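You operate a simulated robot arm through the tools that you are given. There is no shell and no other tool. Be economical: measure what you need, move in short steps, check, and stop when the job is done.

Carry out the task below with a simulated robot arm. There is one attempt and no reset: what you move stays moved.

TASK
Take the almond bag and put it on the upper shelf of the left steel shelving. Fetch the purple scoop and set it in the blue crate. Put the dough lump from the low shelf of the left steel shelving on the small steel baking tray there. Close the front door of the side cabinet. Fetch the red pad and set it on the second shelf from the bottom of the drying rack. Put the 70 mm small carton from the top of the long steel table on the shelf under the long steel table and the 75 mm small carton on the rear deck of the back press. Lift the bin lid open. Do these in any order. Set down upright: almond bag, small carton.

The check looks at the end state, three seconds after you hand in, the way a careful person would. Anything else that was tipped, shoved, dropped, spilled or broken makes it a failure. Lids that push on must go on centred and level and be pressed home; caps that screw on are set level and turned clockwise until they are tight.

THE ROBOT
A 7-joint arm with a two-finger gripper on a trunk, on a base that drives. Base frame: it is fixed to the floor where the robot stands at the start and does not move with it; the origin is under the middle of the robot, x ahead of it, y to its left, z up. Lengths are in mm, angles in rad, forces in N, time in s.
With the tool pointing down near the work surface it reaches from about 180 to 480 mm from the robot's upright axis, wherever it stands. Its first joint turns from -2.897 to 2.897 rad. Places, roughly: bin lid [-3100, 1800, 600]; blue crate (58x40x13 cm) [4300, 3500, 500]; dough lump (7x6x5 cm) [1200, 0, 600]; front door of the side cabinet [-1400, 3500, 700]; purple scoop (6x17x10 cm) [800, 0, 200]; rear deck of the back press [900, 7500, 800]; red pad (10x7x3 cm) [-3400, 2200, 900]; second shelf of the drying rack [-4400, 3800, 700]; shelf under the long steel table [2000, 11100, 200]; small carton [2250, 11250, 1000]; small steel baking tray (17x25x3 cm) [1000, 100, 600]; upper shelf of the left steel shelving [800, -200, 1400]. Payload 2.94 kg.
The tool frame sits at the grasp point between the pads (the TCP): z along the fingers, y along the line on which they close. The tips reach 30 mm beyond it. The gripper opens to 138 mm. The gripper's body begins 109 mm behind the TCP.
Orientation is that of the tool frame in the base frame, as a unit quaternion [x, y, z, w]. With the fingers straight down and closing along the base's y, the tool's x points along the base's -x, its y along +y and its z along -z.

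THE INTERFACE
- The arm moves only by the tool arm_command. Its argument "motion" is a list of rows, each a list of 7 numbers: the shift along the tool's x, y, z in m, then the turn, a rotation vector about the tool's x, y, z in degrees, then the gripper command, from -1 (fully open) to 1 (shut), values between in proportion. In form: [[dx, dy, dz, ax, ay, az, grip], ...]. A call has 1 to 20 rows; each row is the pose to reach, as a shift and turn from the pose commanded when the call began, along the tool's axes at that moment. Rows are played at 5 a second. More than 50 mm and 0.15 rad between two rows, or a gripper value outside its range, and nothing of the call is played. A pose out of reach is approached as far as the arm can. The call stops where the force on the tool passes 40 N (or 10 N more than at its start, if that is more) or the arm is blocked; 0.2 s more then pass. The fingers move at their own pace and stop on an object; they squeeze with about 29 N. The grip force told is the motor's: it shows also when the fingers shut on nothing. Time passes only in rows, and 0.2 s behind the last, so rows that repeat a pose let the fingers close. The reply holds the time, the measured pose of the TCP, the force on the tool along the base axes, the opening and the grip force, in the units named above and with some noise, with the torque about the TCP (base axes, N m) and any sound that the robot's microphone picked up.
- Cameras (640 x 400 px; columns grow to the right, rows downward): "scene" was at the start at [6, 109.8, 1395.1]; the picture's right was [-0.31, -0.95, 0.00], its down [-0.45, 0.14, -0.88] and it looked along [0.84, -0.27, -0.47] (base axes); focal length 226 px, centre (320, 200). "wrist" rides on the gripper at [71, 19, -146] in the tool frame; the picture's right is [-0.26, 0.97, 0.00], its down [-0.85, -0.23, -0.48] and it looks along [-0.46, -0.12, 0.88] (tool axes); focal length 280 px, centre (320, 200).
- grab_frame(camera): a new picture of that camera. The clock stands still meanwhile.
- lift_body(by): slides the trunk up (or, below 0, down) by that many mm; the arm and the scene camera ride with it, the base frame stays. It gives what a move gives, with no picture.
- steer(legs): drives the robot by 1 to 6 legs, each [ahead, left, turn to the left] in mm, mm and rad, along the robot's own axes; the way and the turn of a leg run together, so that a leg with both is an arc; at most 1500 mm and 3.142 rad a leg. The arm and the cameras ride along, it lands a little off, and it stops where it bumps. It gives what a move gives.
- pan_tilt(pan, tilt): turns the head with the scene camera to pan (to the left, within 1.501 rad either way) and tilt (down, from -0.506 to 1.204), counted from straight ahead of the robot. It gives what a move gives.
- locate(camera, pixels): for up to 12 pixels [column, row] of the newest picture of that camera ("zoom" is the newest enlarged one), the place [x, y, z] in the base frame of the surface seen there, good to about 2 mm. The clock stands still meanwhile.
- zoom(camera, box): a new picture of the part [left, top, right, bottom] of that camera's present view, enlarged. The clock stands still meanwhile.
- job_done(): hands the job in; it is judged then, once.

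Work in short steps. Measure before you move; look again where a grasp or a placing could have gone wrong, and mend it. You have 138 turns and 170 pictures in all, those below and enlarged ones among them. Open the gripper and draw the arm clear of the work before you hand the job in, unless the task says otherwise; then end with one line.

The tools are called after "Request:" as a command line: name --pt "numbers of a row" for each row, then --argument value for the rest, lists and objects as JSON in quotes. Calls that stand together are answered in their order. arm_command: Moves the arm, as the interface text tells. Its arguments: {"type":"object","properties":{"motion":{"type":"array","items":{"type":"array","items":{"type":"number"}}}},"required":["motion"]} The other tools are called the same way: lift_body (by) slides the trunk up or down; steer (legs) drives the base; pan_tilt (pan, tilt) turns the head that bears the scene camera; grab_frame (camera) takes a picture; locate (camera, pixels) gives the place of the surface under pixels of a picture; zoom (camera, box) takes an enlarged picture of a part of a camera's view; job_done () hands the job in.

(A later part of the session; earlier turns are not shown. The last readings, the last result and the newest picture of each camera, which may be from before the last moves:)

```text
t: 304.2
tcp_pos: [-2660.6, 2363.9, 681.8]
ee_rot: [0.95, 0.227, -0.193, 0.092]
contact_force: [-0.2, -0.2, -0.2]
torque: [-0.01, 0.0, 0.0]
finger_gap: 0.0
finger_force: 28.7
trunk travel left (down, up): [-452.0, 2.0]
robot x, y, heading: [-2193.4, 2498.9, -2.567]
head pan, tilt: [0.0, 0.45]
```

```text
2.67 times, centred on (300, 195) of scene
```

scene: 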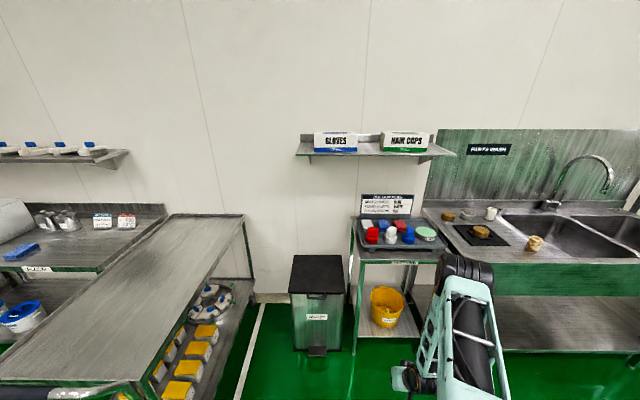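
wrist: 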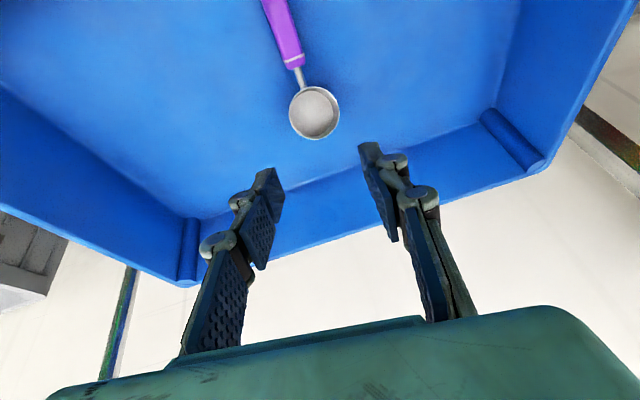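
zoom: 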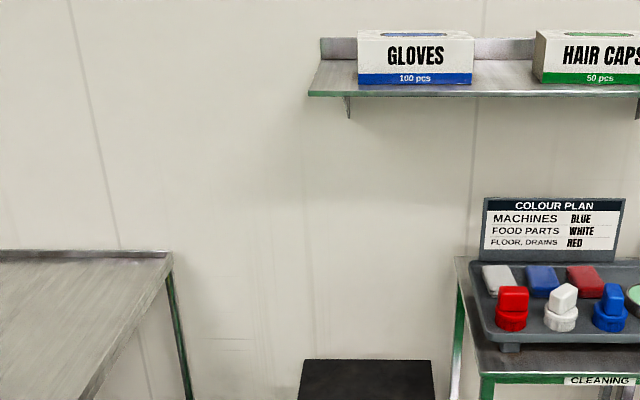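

The red pad lies in the back row of the tray at (400,225). I zoom on the tray and measure.

Request:
zoom --camera "scene" --box '[345, 190, 450, 260]'

Request:
locate --camera "zoom" --pixels '[[340, 210], [300, 195], [390, 200], [375, 225], [325, 230], [310, 190], [365, 185], [405, 260], [400, 300], [235, 195], [480, 250], [280, 270]]'

Request:
locate --camera "scene" --pixels '[[295, 258], [338, 258], [292, 292], [340, 293], [316, 275], [316, 350], [325, 145], [400, 150], [300, 152]]'

```text
5.71 times, centred on (398, 225) of scene
```

zoom: 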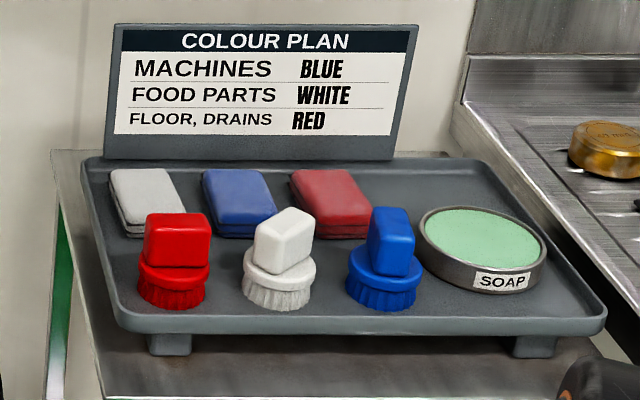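

```text
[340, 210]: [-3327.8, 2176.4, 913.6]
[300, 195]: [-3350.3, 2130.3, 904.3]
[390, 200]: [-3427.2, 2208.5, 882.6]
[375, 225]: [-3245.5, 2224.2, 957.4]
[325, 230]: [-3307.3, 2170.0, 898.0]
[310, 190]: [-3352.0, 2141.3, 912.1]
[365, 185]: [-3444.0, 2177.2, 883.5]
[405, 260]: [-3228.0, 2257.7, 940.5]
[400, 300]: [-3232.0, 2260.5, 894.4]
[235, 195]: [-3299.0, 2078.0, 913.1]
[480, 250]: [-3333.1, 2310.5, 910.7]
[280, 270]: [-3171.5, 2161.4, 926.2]
```

```text
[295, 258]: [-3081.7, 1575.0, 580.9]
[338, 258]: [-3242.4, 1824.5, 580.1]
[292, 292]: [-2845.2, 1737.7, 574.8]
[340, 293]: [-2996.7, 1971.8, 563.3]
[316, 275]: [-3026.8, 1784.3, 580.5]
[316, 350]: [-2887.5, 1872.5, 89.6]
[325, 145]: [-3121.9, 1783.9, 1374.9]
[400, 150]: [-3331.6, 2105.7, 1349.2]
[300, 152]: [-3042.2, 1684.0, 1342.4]
```

I measure the pad's edges, and zoom on the bin lid.

Request:
locate --camera "zoom" --pixels '[[300, 176], [345, 176], [362, 208], [326, 215], [318, 224], [368, 218], [272, 205], [265, 180], [283, 200], [380, 170], [250, 155]]'

Request:
zoom --camera "scene" --box '[270, 240, 366, 300]'

Request:
zoom --camera "scene" --box '[250, 240, 380, 370]'

```text
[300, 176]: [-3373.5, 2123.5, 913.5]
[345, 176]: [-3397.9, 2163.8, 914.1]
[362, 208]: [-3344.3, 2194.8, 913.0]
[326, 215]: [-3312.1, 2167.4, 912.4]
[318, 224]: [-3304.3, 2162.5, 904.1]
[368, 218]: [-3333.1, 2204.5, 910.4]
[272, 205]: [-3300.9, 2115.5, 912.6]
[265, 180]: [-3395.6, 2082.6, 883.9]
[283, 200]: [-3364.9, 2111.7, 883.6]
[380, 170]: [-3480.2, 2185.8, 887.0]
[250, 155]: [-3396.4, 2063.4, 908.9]
```

```text
6.67 times, centred on (318, 270) of scene
```

zoom: 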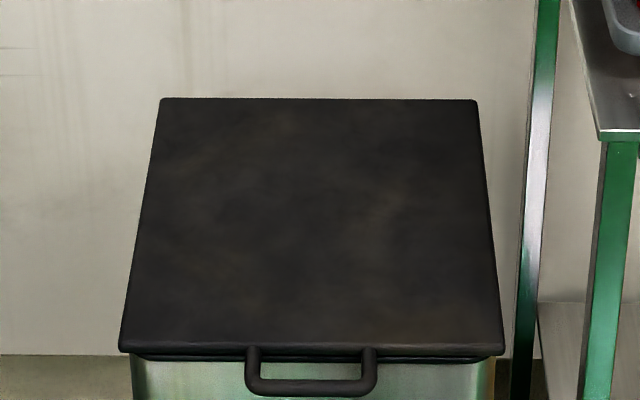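

```text
3.08 times, centred on (315, 305) of scene
```

zoom: 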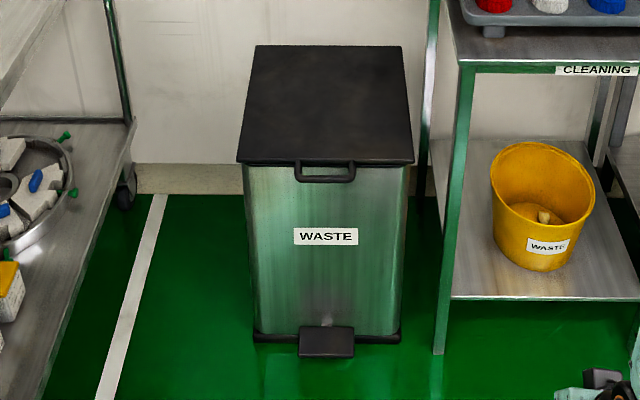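

The lid has a front handle and the pad's centre is (-3357,2162,898). I close in on the pad first: raise the arm, make the tool vertical, and lower the trunk to mid height.

Request:
arm_command --pt "-0.018 0 -0.038 0 4 0 -0.33" --pt "-0.036 0 -0.076 0 8 0 -0.33" --pt "-0.054 0 -0.114 0 12 0 -0.33" --pt "-0.072 0 -0.152 0 16 0 -0.33" --pt "-0.09 0 -0.19 0 20 0 -0.33" --pt "-0.105 0 -0.225 0 25 0 -0.33" --pt "-0.118 0 -0.254 0 25 0 -0.33"

Request:
arm_command --pt "-0.02 0 -0.045 0 0 0 -0.33" --pt "-0.04 0 -0.09 0 0 0 -0.33" --pt "-0.06 0 -0.135 0 0 0 -0.33" --pt "-0.08 0 -0.18 0 0 0 -0.33" --pt "-0.09 0 -0.22 0 0 0 -0.33"

Request:
lift_body --by -200

```text
t: 305.8
tcp_pos: [-2672.9, 2384.7, 962.9]
ee_rot: [0.969, 0.243, 0.018, 0.04]
contact_force: [-0.3, -0.4, 0.4]
torque: [0.01, 0.03, 0.02]
finger_gap: 91.8
finger_force: 0.0
trunk travel left (down, up): [-452.0, 2.0]
robot x, y, heading: [-2197.0, 2498.8, -2.568]
head pan, tilt: [0.0, 0.45]
```

```text
t: 307.0
tcp_pos: [-2768.6, 2357.8, 1181.7]
ee_rot: [0.969, 0.242, 0.018, 0.041]
contact_force: [-0.3, 0.4, -0.5]
torque: [0.0, 0.01, 0.01]
finger_gap: 91.6
finger_force: 0.1
trunk travel left (down, up): [-452.0, 2.0]
robot x, y, heading: [-2196.6, 2498.5, -2.57]
head pan, tilt: [0.0, 0.45]
```

```text
t: 309.2
tcp_pos: [-2768.3, 2357.9, 980.7]
ee_rot: [0.969, 0.242, 0.017, 0.042]
contact_force: [0.4, 0.3, -0.4]
torque: [0.0, -0.01, -0.02]
finger_gap: 91.7
finger_force: 0.1
trunk travel left (down, up): [-252.0, 202.0]
robot x, y, heading: [-2195.9, 2497.1, -2.571]
head pan, tilt: [0.0, 0.45]
```

Tool is vertical. I level its roll by 5°, raise 25 mm for the brushes, and drive in toward the pad.

Request:
arm_command --pt "0 0 -0.012 2.5 0 0 -0.33" --pt "0 0 -0.025 5 0 0 -0.33" --pt "0 0 -0.025 5 0 0 -0.33"

Request:
steer --legs '[[0, -153, 0], [480, 0, 0]]'

Request:
grab_frame --camera "wrist"

Request:
grab_frame --camera "scene"

```text
t: 310.0
tcp_pos: [-2771.3, 2359.3, 1006.3]
ee_rot: [0.97, 0.243, 0.006, -0.002]
contact_force: [0.7, 0.7, -0.1]
torque: [-0.01, -0.01, -0.04]
finger_gap: 92.0
finger_force: 0.2
trunk travel left (down, up): [-252.0, 202.0]
robot x, y, heading: [-2199.2, 2498.8, -2.571]
head pan, tilt: [0.0, 0.45]
```

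```text
t: 314.4
tcp_pos: [-3254.4, 2235.2, 1005.0]
ee_rot: [0.97, 0.241, 0.006, -0.002]
contact_force: [-0.2, 0.2, 0.3]
torque: [0.01, -0.01, -0.01]
finger_gap: 92.0
finger_force: 0.1
trunk travel left (down, up): [-252.0, 202.0]
robot x, y, heading: [-2680.9, 2370.0, -2.577]
head pan, tilt: [0.0, 0.45]
```

```text
77 pictures are left
```

wrist: 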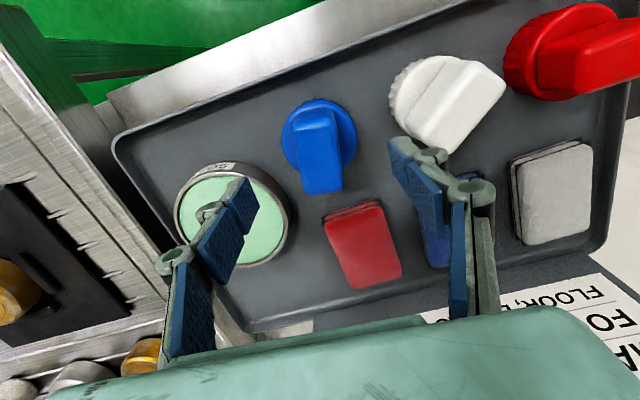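

```text
76 pictures are left
```

scene: 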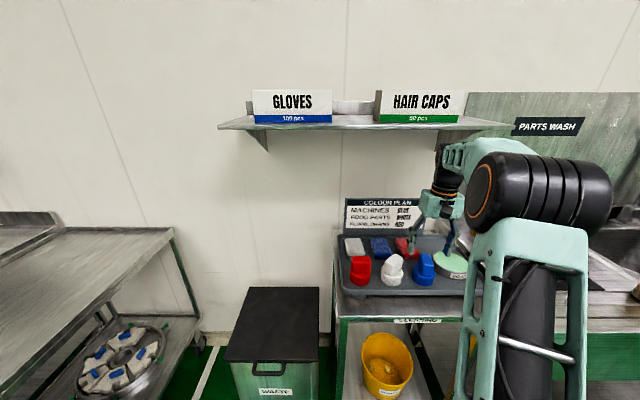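

The red pad is at (362,245). I measure its corners now.

Request:
locate --camera "wrist" --pixels '[[328, 222], [376, 207], [398, 268], [347, 284], [362, 245], [424, 230], [432, 262], [318, 185]]'

```text
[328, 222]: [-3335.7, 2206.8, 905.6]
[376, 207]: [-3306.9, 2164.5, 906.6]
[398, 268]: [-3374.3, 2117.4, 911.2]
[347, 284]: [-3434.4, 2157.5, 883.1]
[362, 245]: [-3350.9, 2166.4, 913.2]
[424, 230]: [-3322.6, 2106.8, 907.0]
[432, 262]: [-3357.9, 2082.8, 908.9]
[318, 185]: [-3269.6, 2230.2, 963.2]
```

Centre ≈(-3358,2160). Before going under the wall shelf I check the height of the wrist against it.

Request:
locate --camera "scene" --pixels '[[445, 148], [470, 140], [455, 165], [430, 130], [490, 128], [460, 128], [230, 128]]'

Request:
arm_command --pt "0 0 0 0 0 -7 -0.33" --pt "0 0 0 0 0 -7 -0.33"

```text
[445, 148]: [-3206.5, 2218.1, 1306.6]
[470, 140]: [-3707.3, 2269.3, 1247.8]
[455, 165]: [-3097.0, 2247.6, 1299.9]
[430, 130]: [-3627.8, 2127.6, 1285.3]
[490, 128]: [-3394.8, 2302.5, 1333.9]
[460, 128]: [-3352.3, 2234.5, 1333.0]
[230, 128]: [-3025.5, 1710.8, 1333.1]
```

```text
t: 315.0
tcp_pos: [-3255.3, 2234.7, 1006.4]
ee_rot: [0.954, 0.3, 0.007, -0.001]
contact_force: [-0.4, 0.4, 0.6]
torque: [-0.01, -0.02, 0.04]
finger_gap: 91.8
finger_force: 0.1
trunk travel left (down, up): [-252.0, 202.0]
robot x, y, heading: [-2681.8, 2368.6, -2.574]
head pan, tilt: [0.0, 0.45]
```

The wrist would pass just under the shelf edge (1333); I lower 15 mm first, then drive 128 mm in (brush passes between the fingers).

Request:
lift_body --by -15

Request:
steer --legs '[[128, 8, 0]]'

Request:
grab_frame --camera "wrist"

```text
t: 315.6
tcp_pos: [-3254.7, 2234.6, 991.8]
ee_rot: [0.954, 0.3, 0.006, -0.001]
contact_force: [0.1, -0.1, 0.2]
torque: [-0.01, -0.02, -0.02]
finger_gap: 92.2
finger_force: 0.1
trunk travel left (down, up): [-237.0, 217.0]
robot x, y, heading: [-2681.3, 2371.3, -2.574]
head pan, tilt: [0.0, 0.45]
```

```text
t: 316.9
tcp_pos: [-3358.5, 2161.3, 992.0]
ee_rot: [0.954, 0.299, 0.006, -0.001]
contact_force: [1.0, 0.8, -0.7]
torque: [-0.02, 0.04, 0.03]
finger_gap: 92.0
finger_force: 0.0
trunk travel left (down, up): [-237.0, 217.0]
robot x, y, heading: [-2784.2, 2296.4, -2.581]
head pan, tilt: [0.0, 0.45]
```

```text
75 pictures are left
```

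wrist: 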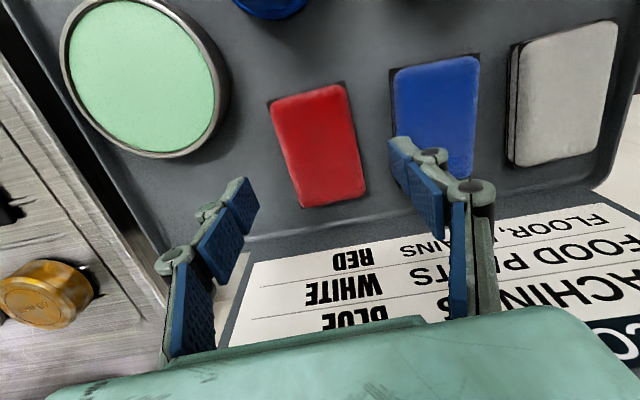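

Numbers agree; I verify the pad centre once and lower 73 mm.

Request:
locate --camera "wrist" --pixels '[[318, 145], [272, 103], [343, 87], [363, 188], [305, 203]]'

Request:
lift_body --by -72

Request:
grab_frame --camera "wrist"

```text
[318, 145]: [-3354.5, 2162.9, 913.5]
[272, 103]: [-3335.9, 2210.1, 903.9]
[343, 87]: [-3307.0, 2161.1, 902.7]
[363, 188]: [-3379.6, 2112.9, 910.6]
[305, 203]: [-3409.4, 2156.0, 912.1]
```

```text
t: 318.0
tcp_pos: [-3358.4, 2161.3, 920.4]
ee_rot: [0.954, 0.299, 0.006, -0.001]
contact_force: [-0.5, -0.3, -0.5]
torque: [-0.02, 0.04, 0.01]
finger_gap: 91.8
finger_force: 0.0
trunk travel left (down, up): [-165.0, 289.0]
robot x, y, heading: [-2781.5, 2294.9, -2.578]
head pan, tilt: [0.0, 0.45]
```

```text
74 pictures are left
```

wrist: 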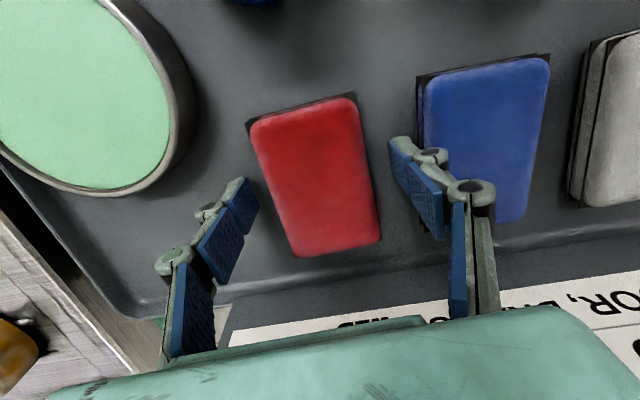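

Fingers straddle the pad. I close and lift.

Request:
arm_command --pt "0 0 0.002 0 0 0 0" --pt "0 0 0.002 0 0 0 1" --pt "0 0 0.002 0 0 0 1" --pt "0 0 0.002 0 0 0 1"

Request:
lift_body --by 70

Request:
grab_frame --camera "wrist"

```text
t: 319.0
tcp_pos: [-3357.4, 2161.1, 916.4]
ee_rot: [0.954, 0.299, 0.006, -0.002]
contact_force: [-1.6, -0.3, 2.6]
torque: [0.01, 0.0, -0.03]
finger_gap: 62.7
finger_force: 29.1
trunk travel left (down, up): [-165.0, 289.0]
robot x, y, heading: [-2781.7, 2299.4, -2.575]
head pan, tilt: [0.0, 0.45]
```

```text
t: 320.1
tcp_pos: [-3357.2, 2161.0, 988.1]
ee_rot: [0.954, 0.299, 0.007, -0.001]
contact_force: [-0.4, -0.1, -0.3]
torque: [0.0, 0.01, 0.01]
finger_gap: 62.9
finger_force: 29.4
trunk travel left (down, up): [-235.0, 219.0]
robot x, y, heading: [-2784.1, 2297.9, -2.579]
head pan, tilt: [0.0, 0.45]
```

```text
73 pictures are left
```

wrist: 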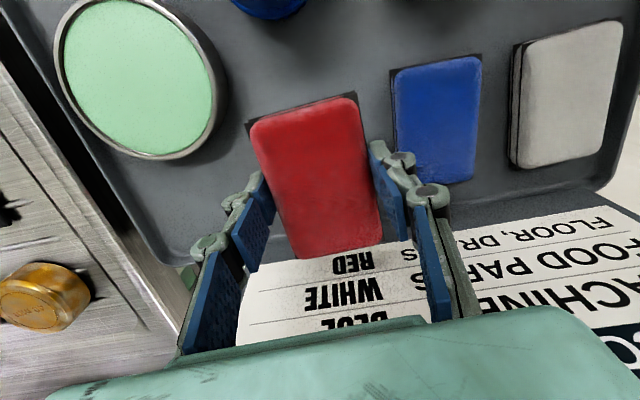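

Pad held; its bottom must clear the brush (963). I raise 17 mm more, then back out.

Request:
lift_body --by 17

Request:
steer --legs '[[-600, 0, 0]]'

Request:
pan_tilt --pan -1.0 --tilt 0.4

Request:
grab_frame --camera "scene"

```text
t: 320.7
tcp_pos: [-3357.2, 2162.1, 1004.2]
ee_rot: [0.954, 0.299, 0.007, -0.001]
contact_force: [-0.1, -0.3, -1.1]
torque: [-0.03, 0.0, -0.03]
finger_gap: 62.7
finger_force: 28.6
trunk travel left (down, up): [-252.0, 202.0]
robot x, y, heading: [-2785.2, 2297.5, -2.574]
head pan, tilt: [0.0, 0.45]
```

```text
t: 324.1
tcp_pos: [-2860.0, 2471.7, 1004.1]
ee_rot: [0.953, 0.304, 0.007, -0.001]
contact_force: [-0.5, 0.7, -1.3]
torque: [0.01, 0.0, 0.02]
finger_gap: 63.0
finger_force: 28.7
trunk travel left (down, up): [-252.0, 202.0]
robot x, y, heading: [-2287.8, 2613.9, -2.569]
head pan, tilt: [0.0, 0.45]
```

```text
t: 325.4
tcp_pos: [-2860.6, 2472.6, 1003.6]
ee_rot: [0.953, 0.303, 0.006, -0.001]
contact_force: [0.4, -0.4, -0.7]
torque: [0.01, 0.01, 0.04]
finger_gap: 63.1
finger_force: 28.9
trunk travel left (down, up): [-252.0, 202.0]
robot x, y, heading: [-2292.4, 2612.3, -2.571]
head pan, tilt: [-1.0, 0.4]
```

```text
72 pictures are left
```

scene: 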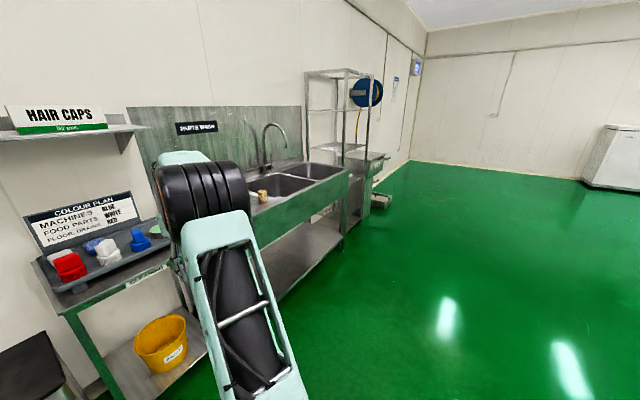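

The rack is further right. I slide right about 1900 mm and look at it.

Request:
steer --legs '[[0, -1000, 0], [0, -950, 0]]'

Request:
pan_tilt --pan -0.1 --tilt 0.45

Request:
grab_frame --camera "scene"

```text
t: 342.9
tcp_pos: [-3943.6, 4104.1, 1003.7]
ee_rot: [0.95, 0.313, 0.007, -0.001]
contact_force: [0.4, 0.0, -0.5]
torque: [0.0, 0.02, -0.02]
finger_gap: 63.0
finger_force: 29.3
trunk travel left (down, up): [-252.0, 202.0]
robot x, y, heading: [-3379.1, 4257.2, -2.544]
head pan, tilt: [-1.0, 0.4]
```

```text
t: 344.1
tcp_pos: [-3943.7, 4103.8, 1002.8]
ee_rot: [0.95, 0.313, 0.007, -0.001]
contact_force: [-0.4, -0.5, -0.6]
torque: [0.0, 0.02, -0.01]
finger_gap: 63.1
finger_force: 28.4
trunk travel left (down, up): [-252.0, 202.0]
robot x, y, heading: [-3375.6, 4250.9, -2.549]
head pan, tilt: [-0.099, 0.45]
```

```text
71 pictures are left
```

scene: 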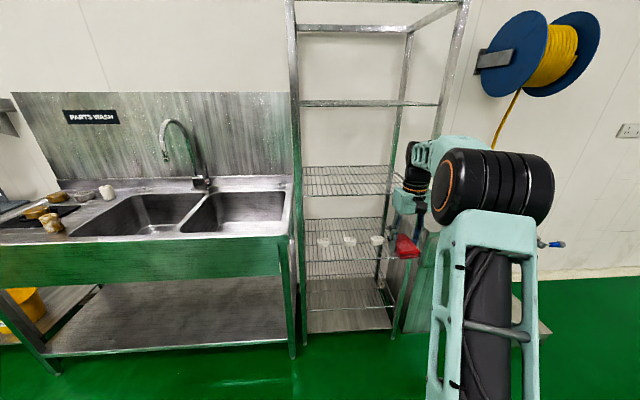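

I zoom on the rack and measure the shelves.

Request:
zoom --camera "scene" --box '[280, 140, 430, 350]'

Request:
locate --camera "scene" --pixels '[[350, 318], [350, 330], [330, 285], [340, 298], [350, 235], [325, 255], [330, 180], [350, 194], [350, 102], [305, 240], [300, 330], [395, 320]]'

```text
1.90 times, centred on (355, 245) of scene
```

zoom: 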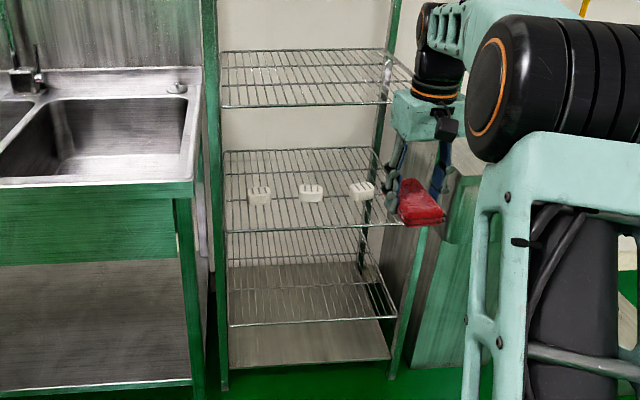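

```text
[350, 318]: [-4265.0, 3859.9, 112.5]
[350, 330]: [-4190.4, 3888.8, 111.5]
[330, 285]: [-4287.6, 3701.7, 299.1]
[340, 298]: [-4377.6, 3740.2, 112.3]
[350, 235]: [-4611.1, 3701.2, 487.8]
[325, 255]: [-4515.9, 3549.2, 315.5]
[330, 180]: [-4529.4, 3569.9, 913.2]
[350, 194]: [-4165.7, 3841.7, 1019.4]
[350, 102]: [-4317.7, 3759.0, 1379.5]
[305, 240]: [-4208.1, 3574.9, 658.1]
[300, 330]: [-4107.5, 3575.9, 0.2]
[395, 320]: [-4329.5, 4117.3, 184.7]
```

The shelves are at about 300, 660, 1020, 1380; the target (hint 700) is the 660 one carrying three white pieces. I zoom to find room on it.

Request:
zoom --camera "scene" --box '[295, 205, 405, 275]'

Request:
locate --camera "zoom" --pixels '[[160, 215], [310, 205], [470, 200], [160, 195], [45, 285], [560, 265], [60, 75], [300, 65], [430, 70], [310, 280], [310, 270], [150, 280]]'

```text
5.71 times, centred on (350, 240) of scene
```

zoom: 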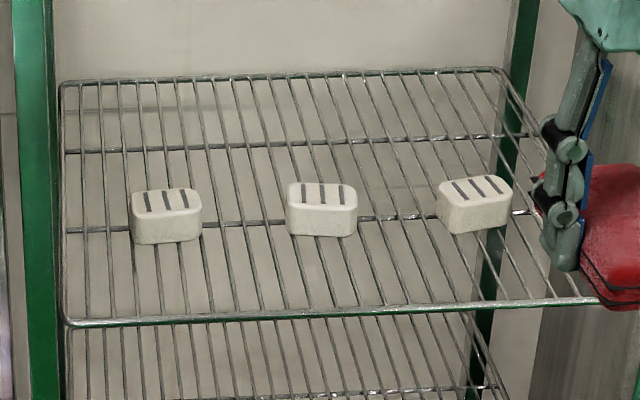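

```text
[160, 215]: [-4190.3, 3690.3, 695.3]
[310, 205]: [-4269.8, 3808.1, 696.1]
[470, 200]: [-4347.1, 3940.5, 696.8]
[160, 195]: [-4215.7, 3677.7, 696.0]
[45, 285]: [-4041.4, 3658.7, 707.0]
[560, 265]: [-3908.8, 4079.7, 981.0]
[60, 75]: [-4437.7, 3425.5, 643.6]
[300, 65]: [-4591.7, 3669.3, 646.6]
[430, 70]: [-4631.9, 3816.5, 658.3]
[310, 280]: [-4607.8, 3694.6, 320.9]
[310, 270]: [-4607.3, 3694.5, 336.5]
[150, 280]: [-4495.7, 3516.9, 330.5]
```

There is a 97 mm gap between the 2nd and 3rd white pieces; I'll set the pad between them near the front edge. I tilt the tool 20° forward, lower to z≈723 and drive in partway.

Request:
arm_command --pt "0 0 0 0 -6 2 1" --pt "0 0 0 0 -12 4.5 1" --pt "0 0 0 0 -20 4.5 1" --pt "0.01 0 0.028 0 -20 4.5 1" --pt "0.01 0 0.028 0 -20 4.5 1"

Request:
lift_body --by -250

Request:
steer --legs '[[260, -11, 0]]'

Request:
grab_frame --camera "scene"

Request:
grab_frame --camera "wrist"

```text
t: 345.3
tcp_pos: [-3936.5, 4111.4, 974.9]
ee_rot: [0.948, 0.272, -0.159, 0.052]
contact_force: [0.6, 0.5, -1.1]
torque: [-0.03, -0.01, 0.01]
finger_gap: 62.8
finger_force: 29.4
trunk travel left (down, up): [-252.0, 202.0]
robot x, y, heading: [-3373.6, 4257.9, -2.544]
head pan, tilt: [-0.099, 0.45]
```

```text
t: 347.9
tcp_pos: [-3935.6, 4110.5, 725.6]
ee_rot: [0.948, 0.271, -0.159, 0.052]
contact_force: [0.5, -0.7, -0.6]
torque: [-0.02, -0.01, 0.02]
finger_gap: 63.0
finger_force: 28.3
trunk travel left (down, up): [-2.0, 452.0]
robot x, y, heading: [-3375.2, 4254.8, -2.55]
head pan, tilt: [-0.099, 0.45]
```

```text
t: 349.7
tcp_pos: [-4155.9, 3974.9, 726.1]
ee_rot: [0.948, 0.27, -0.159, 0.052]
contact_force: [0.2, -0.5, -0.5]
torque: [0.02, 0.0, -0.01]
finger_gap: 62.8
finger_force: 28.4
trunk travel left (down, up): [-2.0, 452.0]
robot x, y, heading: [-3595.1, 4119.9, -2.552]
head pan, tilt: [-0.099, 0.45]
```

```text
68 pictures are left
```

scene: 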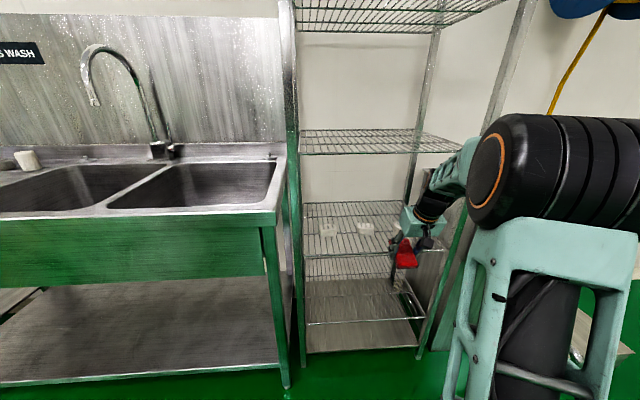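

```text
67 pictures are left
```

wrist: 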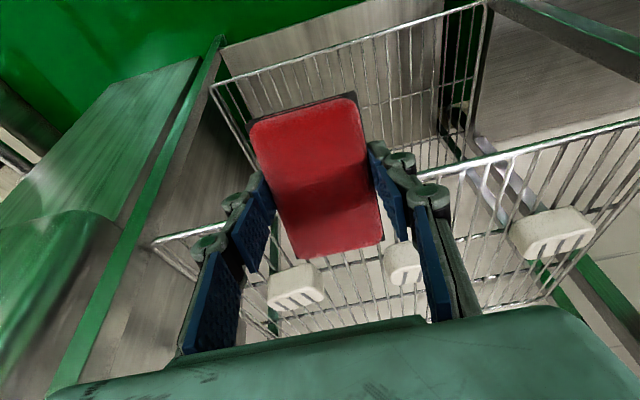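

The pad heads between the pieces. I locate the pieces and the front rod precisely.

Request:
locate --camera "wrist" --pixels '[[297, 287], [268, 290], [325, 290], [402, 262], [386, 255], [422, 265], [552, 233], [560, 148], [520, 157], [172, 238], [295, 265], [480, 168]]'

```text
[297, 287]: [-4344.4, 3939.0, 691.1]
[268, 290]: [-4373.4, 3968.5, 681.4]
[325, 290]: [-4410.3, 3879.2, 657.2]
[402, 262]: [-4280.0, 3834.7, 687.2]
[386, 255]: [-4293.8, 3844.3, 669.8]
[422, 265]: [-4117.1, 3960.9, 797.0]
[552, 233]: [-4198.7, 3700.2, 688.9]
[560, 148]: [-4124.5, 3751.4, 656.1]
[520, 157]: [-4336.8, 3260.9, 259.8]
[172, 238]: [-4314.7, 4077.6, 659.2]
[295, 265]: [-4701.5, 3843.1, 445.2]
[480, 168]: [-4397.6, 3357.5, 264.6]
```

Gap centre n'=-5573 matches the TCP. I drive the last 120 mm and lower until the pad's near edge touches.

Request:
steer --legs '[[119, -3, 0]]'

Request:
arm_command --pt "0.0025 0 0.0065 0 0 0 1" --pt "0.0045 0 0.0115 0 0 0 1" --pt "0.0055 0 0.0145 0 0 0 1" --pt "0.006 0 0.016 0 0 0 1"

Request:
grab_frame --camera "wrist"

```text
t: 351.0
tcp_pos: [-4257.2, 3912.0, 724.9]
ee_rot: [0.948, 0.27, -0.159, 0.052]
contact_force: [-0.4, -0.1, 0.1]
torque: [0.01, 0.0, 0.01]
finger_gap: 62.7
finger_force: 28.7
trunk travel left (down, up): [-2.0, 452.0]
robot x, y, heading: [-3696.9, 4058.7, -2.554]
head pan, tilt: [-0.099, 0.45]
```

```text
t: 352.0
tcp_pos: [-4257.8, 3911.5, 708.8]
ee_rot: [0.948, 0.271, -0.159, 0.052]
contact_force: [-0.7, -1.3, 0.7]
torque: [-0.01, -0.07, 0.01]
finger_gap: 62.8
finger_force: 28.9
trunk travel left (down, up): [-2.0, 452.0]
robot x, y, heading: [-3694.1, 4056.8, -2.552]
head pan, tilt: [-0.099, 0.45]
```

```text
66 pictures are left
```

wrist: 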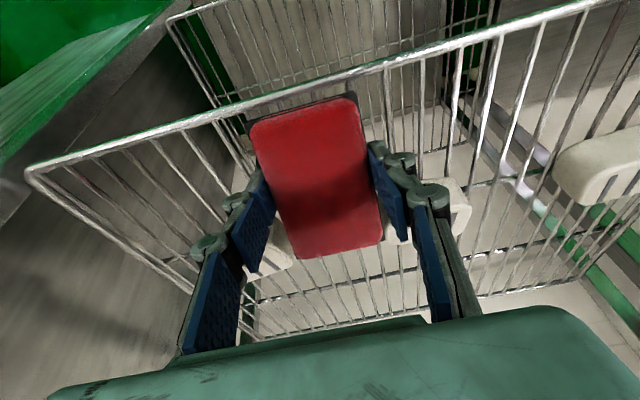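

The near edge is right at the front rod; I shift 14 mm further in, set down, and release.

Request:
arm_command --pt "-0.0014 0 -0.0038 0 0 0 1" --pt "-0.0146 0 0.001 0 0 0 1" --pt "-0.0128 0 0.0058 0 0 0 1" --pt "-0.0128 0 0.0058 0 0 0 1" --pt "-0.0128 0 0.0058 0 0 0 -0.05" --pt "-0.0128 0 0.0058 0 0 0 -0.2" --pt "-0.0128 0 0.0058 0 0 0 -0.2"

Request:
grab_frame --camera "wrist"

```text
t: 353.6
tcp_pos: [-4268.4, 3904.2, 708.3]
ee_rot: [0.948, 0.27, -0.158, 0.051]
contact_force: [-0.5, 0.8, 0.4]
torque: [0.02, 0.0, -0.03]
finger_gap: 83.0
finger_force: 0.1
trunk travel left (down, up): [-2.0, 452.0]
robot x, y, heading: [-3697.3, 4054.1, -2.55]
head pan, tilt: [-0.099, 0.45]
```

```text
65 pictures are left
```

wrist: 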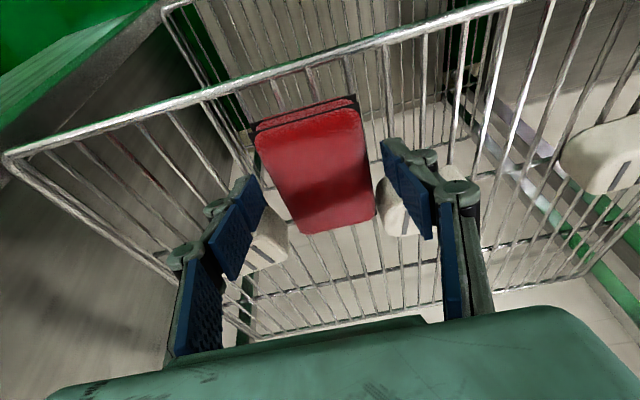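

The pad lies flat on the shelf between the pieces. I raise, back out, return in front of the bin, pitch the tool to 45° and close the fist.

Request:
arm_command --pt "-0.007 0 -0.019 0 0 0 -0.2" --pt "-0.013 0 -0.036 0 0 0 -0.2" --pt "-0.013 0 -0.036 0 0 0 -0.2"

Request:
steer --legs '[[-450, 0, -0.03], [0, 1250, 0], [0, 1180, 0]]'

Request:
arm_command --pt "0 0 0 0 -8 0 1" --pt "0.02 0 0.02 0 -16 0 1" --pt "0.03 0 0.04 0 -24 0 1" --pt "0.04 0 0.07 0 -27 0 1" --pt "0.04 0 0.1 0 -27 0 1" --pt "0.04 0 0.13 0 -27 0 1" --pt "0.04 0 0.16 0 -27 0 1"

Request:
pan_tilt --pan 0.1 --tilt 0.65

Request:
grab_frame --camera "scene"

```text
t: 354.4
tcp_pos: [-4269.2, 3904.5, 744.9]
ee_rot: [0.948, 0.27, -0.159, 0.053]
contact_force: [0.8, -0.5, 0.2]
torque: [0.01, -0.03, -0.03]
finger_gap: 82.8
finger_force: 0.1
trunk travel left (down, up): [-2.0, 452.0]
robot x, y, heading: [-3696.6, 4054.5, -2.551]
head pan, tilt: [-0.099, 0.45]
```

```text
t: 378.0
tcp_pos: [-2583.5, 2132.4, 744.9]
ee_rot: [0.951, 0.26, -0.159, 0.05]
contact_force: [0.1, 0.5, -0.6]
torque: [0.01, 0.03, 0.02]
finger_gap: 82.8
finger_force: 0.1
trunk travel left (down, up): [-2.0, 452.0]
robot x, y, heading: [-2004.3, 2270.4, -2.572]
head pan, tilt: [-0.099, 0.45]
```

```text
t: 379.6
tcp_pos: [-2594.4, 2121.1, 578.9]
ee_rot: [0.888, 0.241, -0.377, 0.109]
contact_force: [0.4, 0.3, 0.6]
torque: [-0.01, -0.02, 0.0]
finger_gap: 0.0
finger_force: 28.2
out of reach, approached as far as the arm can: row 3
trunk travel left (down, up): [-2.0, 452.0]
robot x, y, heading: [-2004.8, 2271.1, -2.575]
head pan, tilt: [-0.099, 0.45]
```

```text
t: 380.3
tcp_pos: [-2593.4, 2122.1, 580.7]
ee_rot: [0.888, 0.241, -0.377, 0.11]
contact_force: [0.5, 0.3, 0.3]
torque: [0.0, 0.02, 0.0]
finger_gap: 0.0
finger_force: 28.4
trunk travel left (down, up): [-2.0, 452.0]
robot x, y, heading: [-2005.8, 2270.2, -2.569]
head pan, tilt: [0.099, 0.649]
```

```text
64 pictures are left
```

scene: 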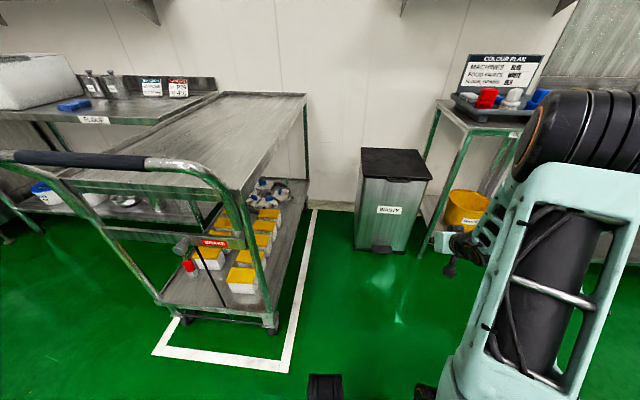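

I zoom on the lid and handle to measure it.

Request:
zoom --camera "scene" --box '[345, 140, 441, 200]'

Request:
locate --camera "zoom" --pixels '[[325, 283], [270, 265], [375, 265], [325, 272], [290, 285], [110, 60], [500, 75], [100, 225], [565, 255], [325, 262]]'

```text
6.67 times, centred on (393, 170) of scene
```

zoom: 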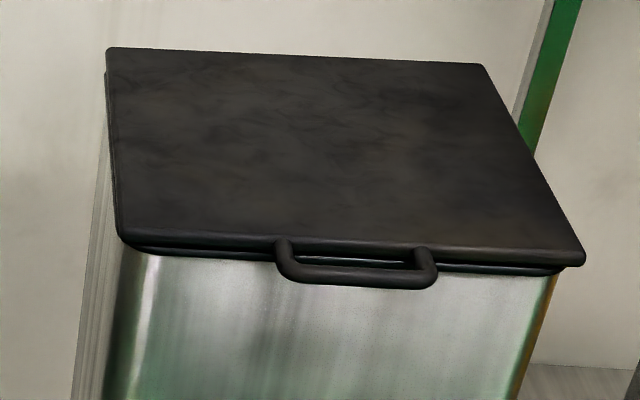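

```text
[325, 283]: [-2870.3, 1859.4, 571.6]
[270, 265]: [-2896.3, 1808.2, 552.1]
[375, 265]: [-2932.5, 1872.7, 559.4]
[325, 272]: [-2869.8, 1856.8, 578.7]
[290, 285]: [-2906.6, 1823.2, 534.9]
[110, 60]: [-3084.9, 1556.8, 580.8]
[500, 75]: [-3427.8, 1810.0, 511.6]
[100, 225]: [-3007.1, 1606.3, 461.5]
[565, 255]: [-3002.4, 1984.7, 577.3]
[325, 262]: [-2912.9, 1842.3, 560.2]
```

Handle bar at (-2870,1858,572). I lower 13 mm and drive so the fingertips go just under the bar, checking on the way.

Request:
arm_command --pt "0.005 0 0.005 0 0 0 1" --pt "0.0094 0 0.009 0 0 0 1" --pt "0.0094 0 0.009 0 0 0 1"

Request:
steer --legs '[[0, 73, 0], [330, 0, 0]]'

Request:
grab_frame --camera "wrist"

Request:
grab_frame --camera "scene"

```text
t: 381.1
tcp_pos: [-2594.7, 2121.5, 567.6]
ee_rot: [0.887, 0.241, -0.377, 0.11]
contact_force: [-0.3, 0.4, 0.1]
torque: [0.01, 0.02, 0.02]
finger_gap: 0.0
finger_force: 28.2
trunk travel left (down, up): [-2.0, 452.0]
robot x, y, heading: [-2002.7, 2269.9, -2.57]
head pan, tilt: [0.099, 0.649]
```

```text
t: 384.3
tcp_pos: [-2836.1, 1881.2, 566.6]
ee_rot: [0.888, 0.24, -0.376, 0.109]
contact_force: [-0.3, 0.6, -0.9]
torque: [0.0, 0.02, -0.01]
finger_gap: 0.0
finger_force: 28.7
trunk travel left (down, up): [-2.0, 452.0]
robot x, y, heading: [-2247.4, 2030.4, -2.579]
head pan, tilt: [0.099, 0.649]
```

```text
62 pictures are left
```

wrist: 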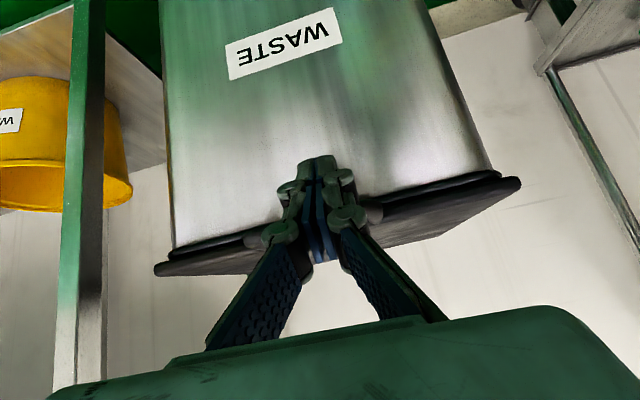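

```text
61 pictures are left
```

scene: 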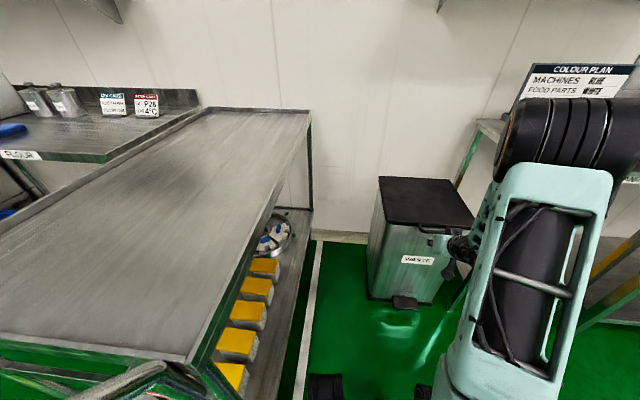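

Fingers are aligned under the handle. I go 33 mm further and lift 80 mm.

Request:
steer --legs '[[34, 0, 0]]'

Request:
lift_body --by 80

Request:
grab_frame --camera "scene"

```text
t: 385.1
tcp_pos: [-2864.9, 1862.1, 567.5]
ee_rot: [0.888, 0.241, -0.377, 0.109]
contact_force: [0.1, -0.3, -2.1]
torque: [0.05, 0.04, 0.03]
finger_gap: 0.0
finger_force: 28.1
trunk travel left (down, up): [-2.0, 452.0]
robot x, y, heading: [-2276.2, 2005.3, -2.573]
head pan, tilt: [0.099, 0.649]
```

```text
t: 386.3
tcp_pos: [-2864.8, 1861.5, 647.0]
ee_rot: [0.888, 0.24, -0.377, 0.11]
contact_force: [0.8, 0.3, -1.0]
torque: [-0.02, -0.04, 0.01]
finger_gap: 0.0
finger_force: 28.3
trunk travel left (down, up): [-82.0, 372.0]
robot x, y, heading: [-2280.0, 2009.4, -2.573]
head pan, tilt: [0.099, 0.649]
```

```text
60 pictures are left
```

scene: 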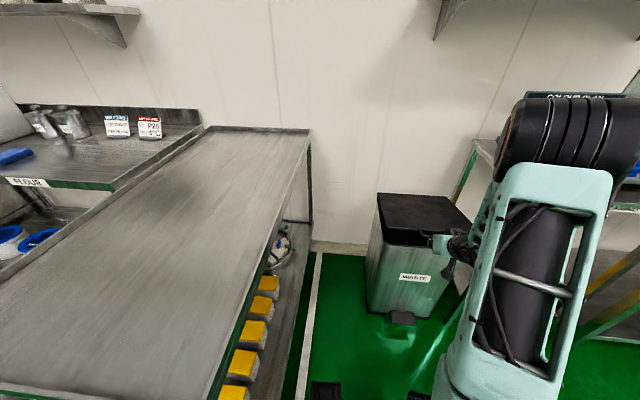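

I zoom to see whether the lid moved.

Request:
zoom --camera "scene" --box '[350, 170, 510, 270]'

Request:
grab_frame --camera "wrist"

Request:
locate --camera "zoom" --pixels '[[200, 120], [300, 170], [280, 245], [310, 275], [330, 275], [150, 190], [400, 180]]'

```text
4.00 times, centred on (430, 220) of scene
```

zoom: 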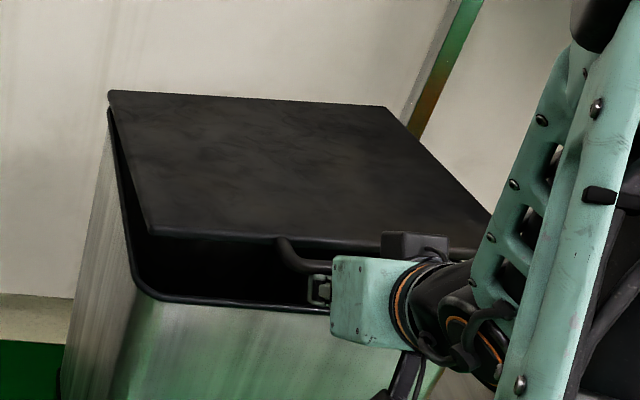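

```text
58 pictures are left
```

wrist: 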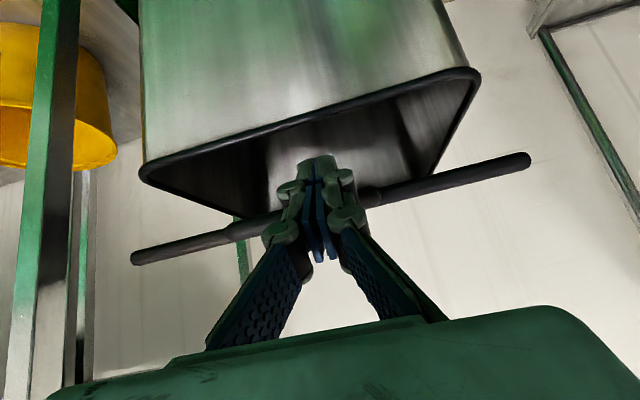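

```text
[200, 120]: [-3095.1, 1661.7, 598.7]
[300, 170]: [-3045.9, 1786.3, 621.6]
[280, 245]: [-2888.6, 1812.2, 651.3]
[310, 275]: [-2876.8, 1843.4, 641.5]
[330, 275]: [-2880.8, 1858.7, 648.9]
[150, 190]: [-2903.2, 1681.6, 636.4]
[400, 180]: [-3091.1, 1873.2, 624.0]
```

The lid is rising on the fingers (≈14°). I follow the arc in alternating lift and drive steps.

Request:
lift_body --by 70

Request:
steer --legs '[[30, 0, 0]]'

Request:
lift_body --by 60

Request:
steer --legs '[[40, 0, 0]]'

Request:
lift_body --by 55

Request:
steer --legs '[[50, 0, 0]]'

Request:
grab_frame --camera "scene"

Request:
grab_frame --camera "wrist"

```text
t: 387.4
tcp_pos: [-2863.5, 1862.5, 716.4]
ee_rot: [0.888, 0.24, -0.377, 0.109]
contact_force: [-0.5, 0.1, -0.6]
torque: [-0.02, 0.0, 0.01]
finger_gap: 0.0
finger_force: 28.3
trunk travel left (down, up): [-152.0, 302.0]
robot x, y, heading: [-2275.4, 2011.2, -2.573]
head pan, tilt: [0.099, 0.649]
```

```text
t: 388.2
tcp_pos: [-2890.0, 1846.2, 716.8]
ee_rot: [0.888, 0.241, -0.377, 0.11]
contact_force: [-0.4, 0.3, -0.4]
torque: [0.02, 0.02, 0.01]
finger_gap: 0.0
finger_force: 28.5
trunk travel left (down, up): [-152.0, 302.0]
robot x, y, heading: [-2299.3, 1997.1, -2.568]
head pan, tilt: [0.099, 0.649]
```

```text
t: 389.2
tcp_pos: [-2890.9, 1846.8, 777.5]
ee_rot: [0.888, 0.24, -0.376, 0.109]
contact_force: [0.2, 0.1, -0.1]
torque: [-0.01, -0.04, 0.01]
finger_gap: 0.1
finger_force: 28.1
trunk travel left (down, up): [-212.0, 242.0]
robot x, y, heading: [-2302.7, 1991.5, -2.576]
head pan, tilt: [0.099, 0.649]
```

```text
t: 390.1
tcp_pos: [-2923.3, 1823.9, 776.5]
ee_rot: [0.887, 0.242, -0.377, 0.111]
contact_force: [-0.1, -0.2, 0.3]
torque: [0.03, 0.02, -0.02]
finger_gap: 0.1
finger_force: 28.1
trunk travel left (down, up): [-212.0, 242.0]
robot x, y, heading: [-2331.9, 1972.3, -2.57]
head pan, tilt: [0.099, 0.649]
```

```text
t: 391.0
tcp_pos: [-2923.5, 1824.4, 831.5]
ee_rot: [0.888, 0.24, -0.377, 0.11]
contact_force: [-1.5, -0.5, -0.6]
torque: [-0.02, 0.02, 0.01]
finger_gap: 0.0
finger_force: 28.3
trunk travel left (down, up): [-267.0, 187.0]
robot x, y, heading: [-2335.8, 1973.1, -2.575]
head pan, tilt: [0.099, 0.649]
```

```text
t: 392.0
tcp_pos: [-2965.7, 1799.3, 832.5]
ee_rot: [0.888, 0.24, -0.377, 0.109]
contact_force: [0.1, 0.5, -0.4]
torque: [0.0, -0.01, 0.03]
finger_gap: 0.1
finger_force: 28.3
trunk travel left (down, up): [-267.0, 187.0]
robot x, y, heading: [-2378.9, 1945.2, -2.576]
head pan, tilt: [0.099, 0.649]
```

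```text
57 pictures are left
```

scene: 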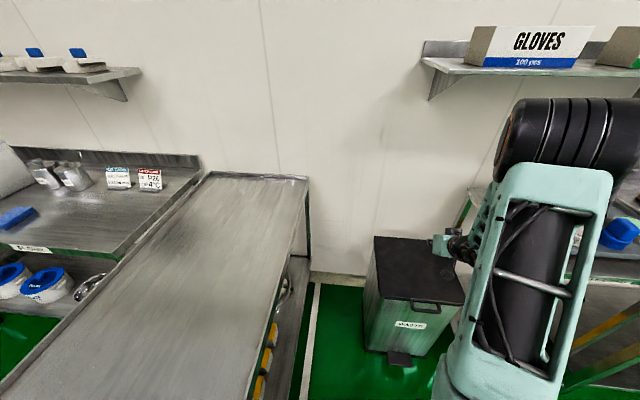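

```text
56 pictures are left
```

wrist: 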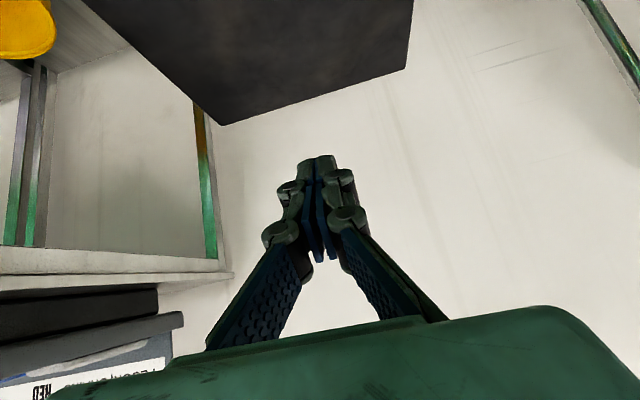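

The bar slid off and the lid closed, since it recedes as it rises. I back off, go down, re-insert deeper and lift only 55 mm, then look.

Request:
steer --legs '[[-180, 0, 0]]'

Request:
lift_body --by -266

Request:
zoom --camera "scene" --box '[350, 170, 510, 270]'

Request:
locate --camera "zoom" --pixels '[[290, 225], [310, 232], [330, 237], [300, 215], [300, 240], [270, 215], [200, 190]]'

```text
t: 393.5
tcp_pos: [-2812.5, 1895.0, 832.8]
ee_rot: [0.888, 0.24, -0.377, 0.109]
contact_force: [-0.8, -0.1, 1.0]
torque: [0.03, -0.01, -0.02]
finger_gap: 0.2
finger_force: 28.7
trunk travel left (down, up): [-267.0, 187.0]
robot x, y, heading: [-2226.5, 2044.2, -2.578]
head pan, tilt: [0.099, 0.649]
```

```text
t: 396.2
tcp_pos: [-2814.4, 1896.1, 565.2]
ee_rot: [0.888, 0.24, -0.377, 0.109]
contact_force: [0.1, 0.2, -0.5]
torque: [0.02, 0.0, -0.04]
finger_gap: 0.0
finger_force: 28.5
trunk travel left (down, up): [-1.0, 453.0]
robot x, y, heading: [-2224.6, 2041.8, -2.571]
head pan, tilt: [0.099, 0.649]
```

```text
4.00 times, centred on (430, 220) of scene
```

zoom: 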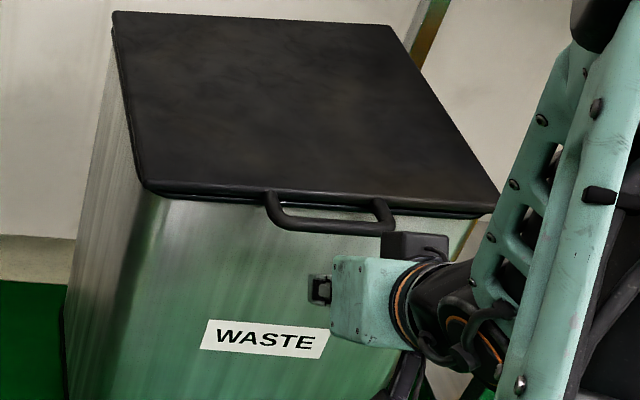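

```text
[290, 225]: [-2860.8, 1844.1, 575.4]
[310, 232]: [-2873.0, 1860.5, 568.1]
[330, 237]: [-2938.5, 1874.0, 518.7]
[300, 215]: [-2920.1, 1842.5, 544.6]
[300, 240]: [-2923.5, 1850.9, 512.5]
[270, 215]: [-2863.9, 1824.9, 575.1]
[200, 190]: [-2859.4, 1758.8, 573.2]
```

Handle unchanged. I insert 68 mm, lift 60, go 90 under the lid, then lift 100 and look.

Request:
steer --legs '[[68, 0, 0]]'

Request:
lift_body --by 60

Request:
steer --legs '[[90, 0, 0]]'

Request:
lift_body --by 100

Request:
steer --legs '[[60, 0, 0]]'

Request:
lift_body --by 80

Request:
grab_frame --camera "scene"

Request:
grab_frame --camera "wrist"

```text
t: 397.2
tcp_pos: [-2869.2, 1860.2, 566.0]
ee_rot: [0.888, 0.24, -0.377, 0.109]
contact_force: [-0.2, 0.3, -1.8]
torque: [-0.03, 0.01, 0.02]
finger_gap: 0.0
finger_force: 28.4
trunk travel left (down, up): [-1.0, 453.0]
robot x, y, heading: [-2279.7, 2004.5, -2.578]
head pan, tilt: [0.099, 0.649]
```

```text
t: 398.2
tcp_pos: [-2867.8, 1860.7, 625.7]
ee_rot: [0.888, 0.24, -0.376, 0.109]
contact_force: [1.9, 0.2, -0.3]
torque: [0.0, 0.02, 0.02]
finger_gap: 0.0
finger_force: 28.5
trunk travel left (down, up): [-61.0, 393.0]
robot x, y, heading: [-2280.4, 2007.4, -2.575]
head pan, tilt: [0.099, 0.649]
```

```text
t: 399.3
tcp_pos: [-2943.8, 1813.8, 627.1]
ee_rot: [0.888, 0.239, -0.377, 0.109]
contact_force: [25.4, 16.3, 7.4]
torque: [-0.77, 0.95, 0.43]
finger_gap: 0.2
finger_force: 28.4
trunk travel left (down, up): [-61.0, 393.0]
robot x, y, heading: [-2357.7, 1958.6, -2.578]
head pan, tilt: [0.099, 0.649]
```

```text
t: 400.6
tcp_pos: [-2945.4, 1812.2, 724.7]
ee_rot: [0.888, 0.24, -0.376, 0.109]
contact_force: [0.5, 0.3, -0.8]
torque: [-0.02, 0.0, -0.02]
finger_gap: 0.0
finger_force: 28.1
trunk travel left (down, up): [-161.0, 293.0]
robot x, y, heading: [-2358.2, 1959.8, -2.573]
head pan, tilt: [0.099, 0.649]
```

```text
t: 401.6
tcp_pos: [-2995.1, 1780.6, 725.9]
ee_rot: [0.888, 0.239, -0.377, 0.108]
contact_force: [0.6, -0.2, -0.5]
torque: [-0.03, 0.07, 0.0]
finger_gap: 0.0
finger_force: 28.6
trunk travel left (down, up): [-161.0, 293.0]
robot x, y, heading: [-2407.3, 1924.9, -2.573]
head pan, tilt: [0.099, 0.649]
```

```text
t: 402.8
tcp_pos: [-2993.4, 1780.9, 806.3]
ee_rot: [0.889, 0.239, -0.376, 0.109]
contact_force: [1.1, 1.2, -1.0]
torque: [-0.02, -0.03, -0.01]
finger_gap: 0.0
finger_force: 27.9
trunk travel left (down, up): [-241.0, 213.0]
robot x, y, heading: [-2409.2, 1929.4, -2.577]
head pan, tilt: [0.099, 0.649]
```

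```text
54 pictures are left
```

scene: 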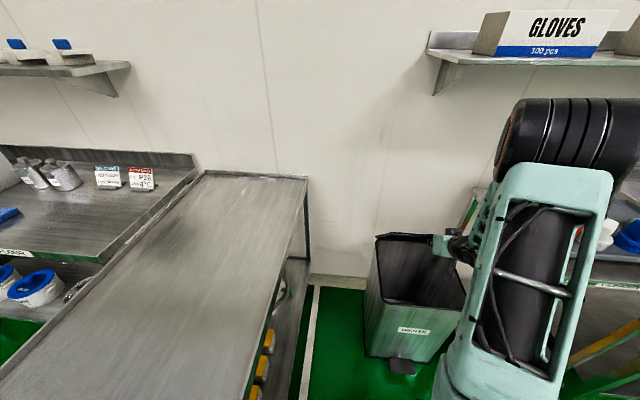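

```text
53 pictures are left
```

wrist: 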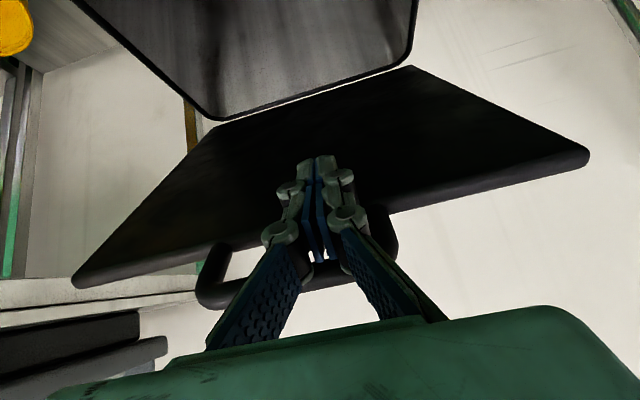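

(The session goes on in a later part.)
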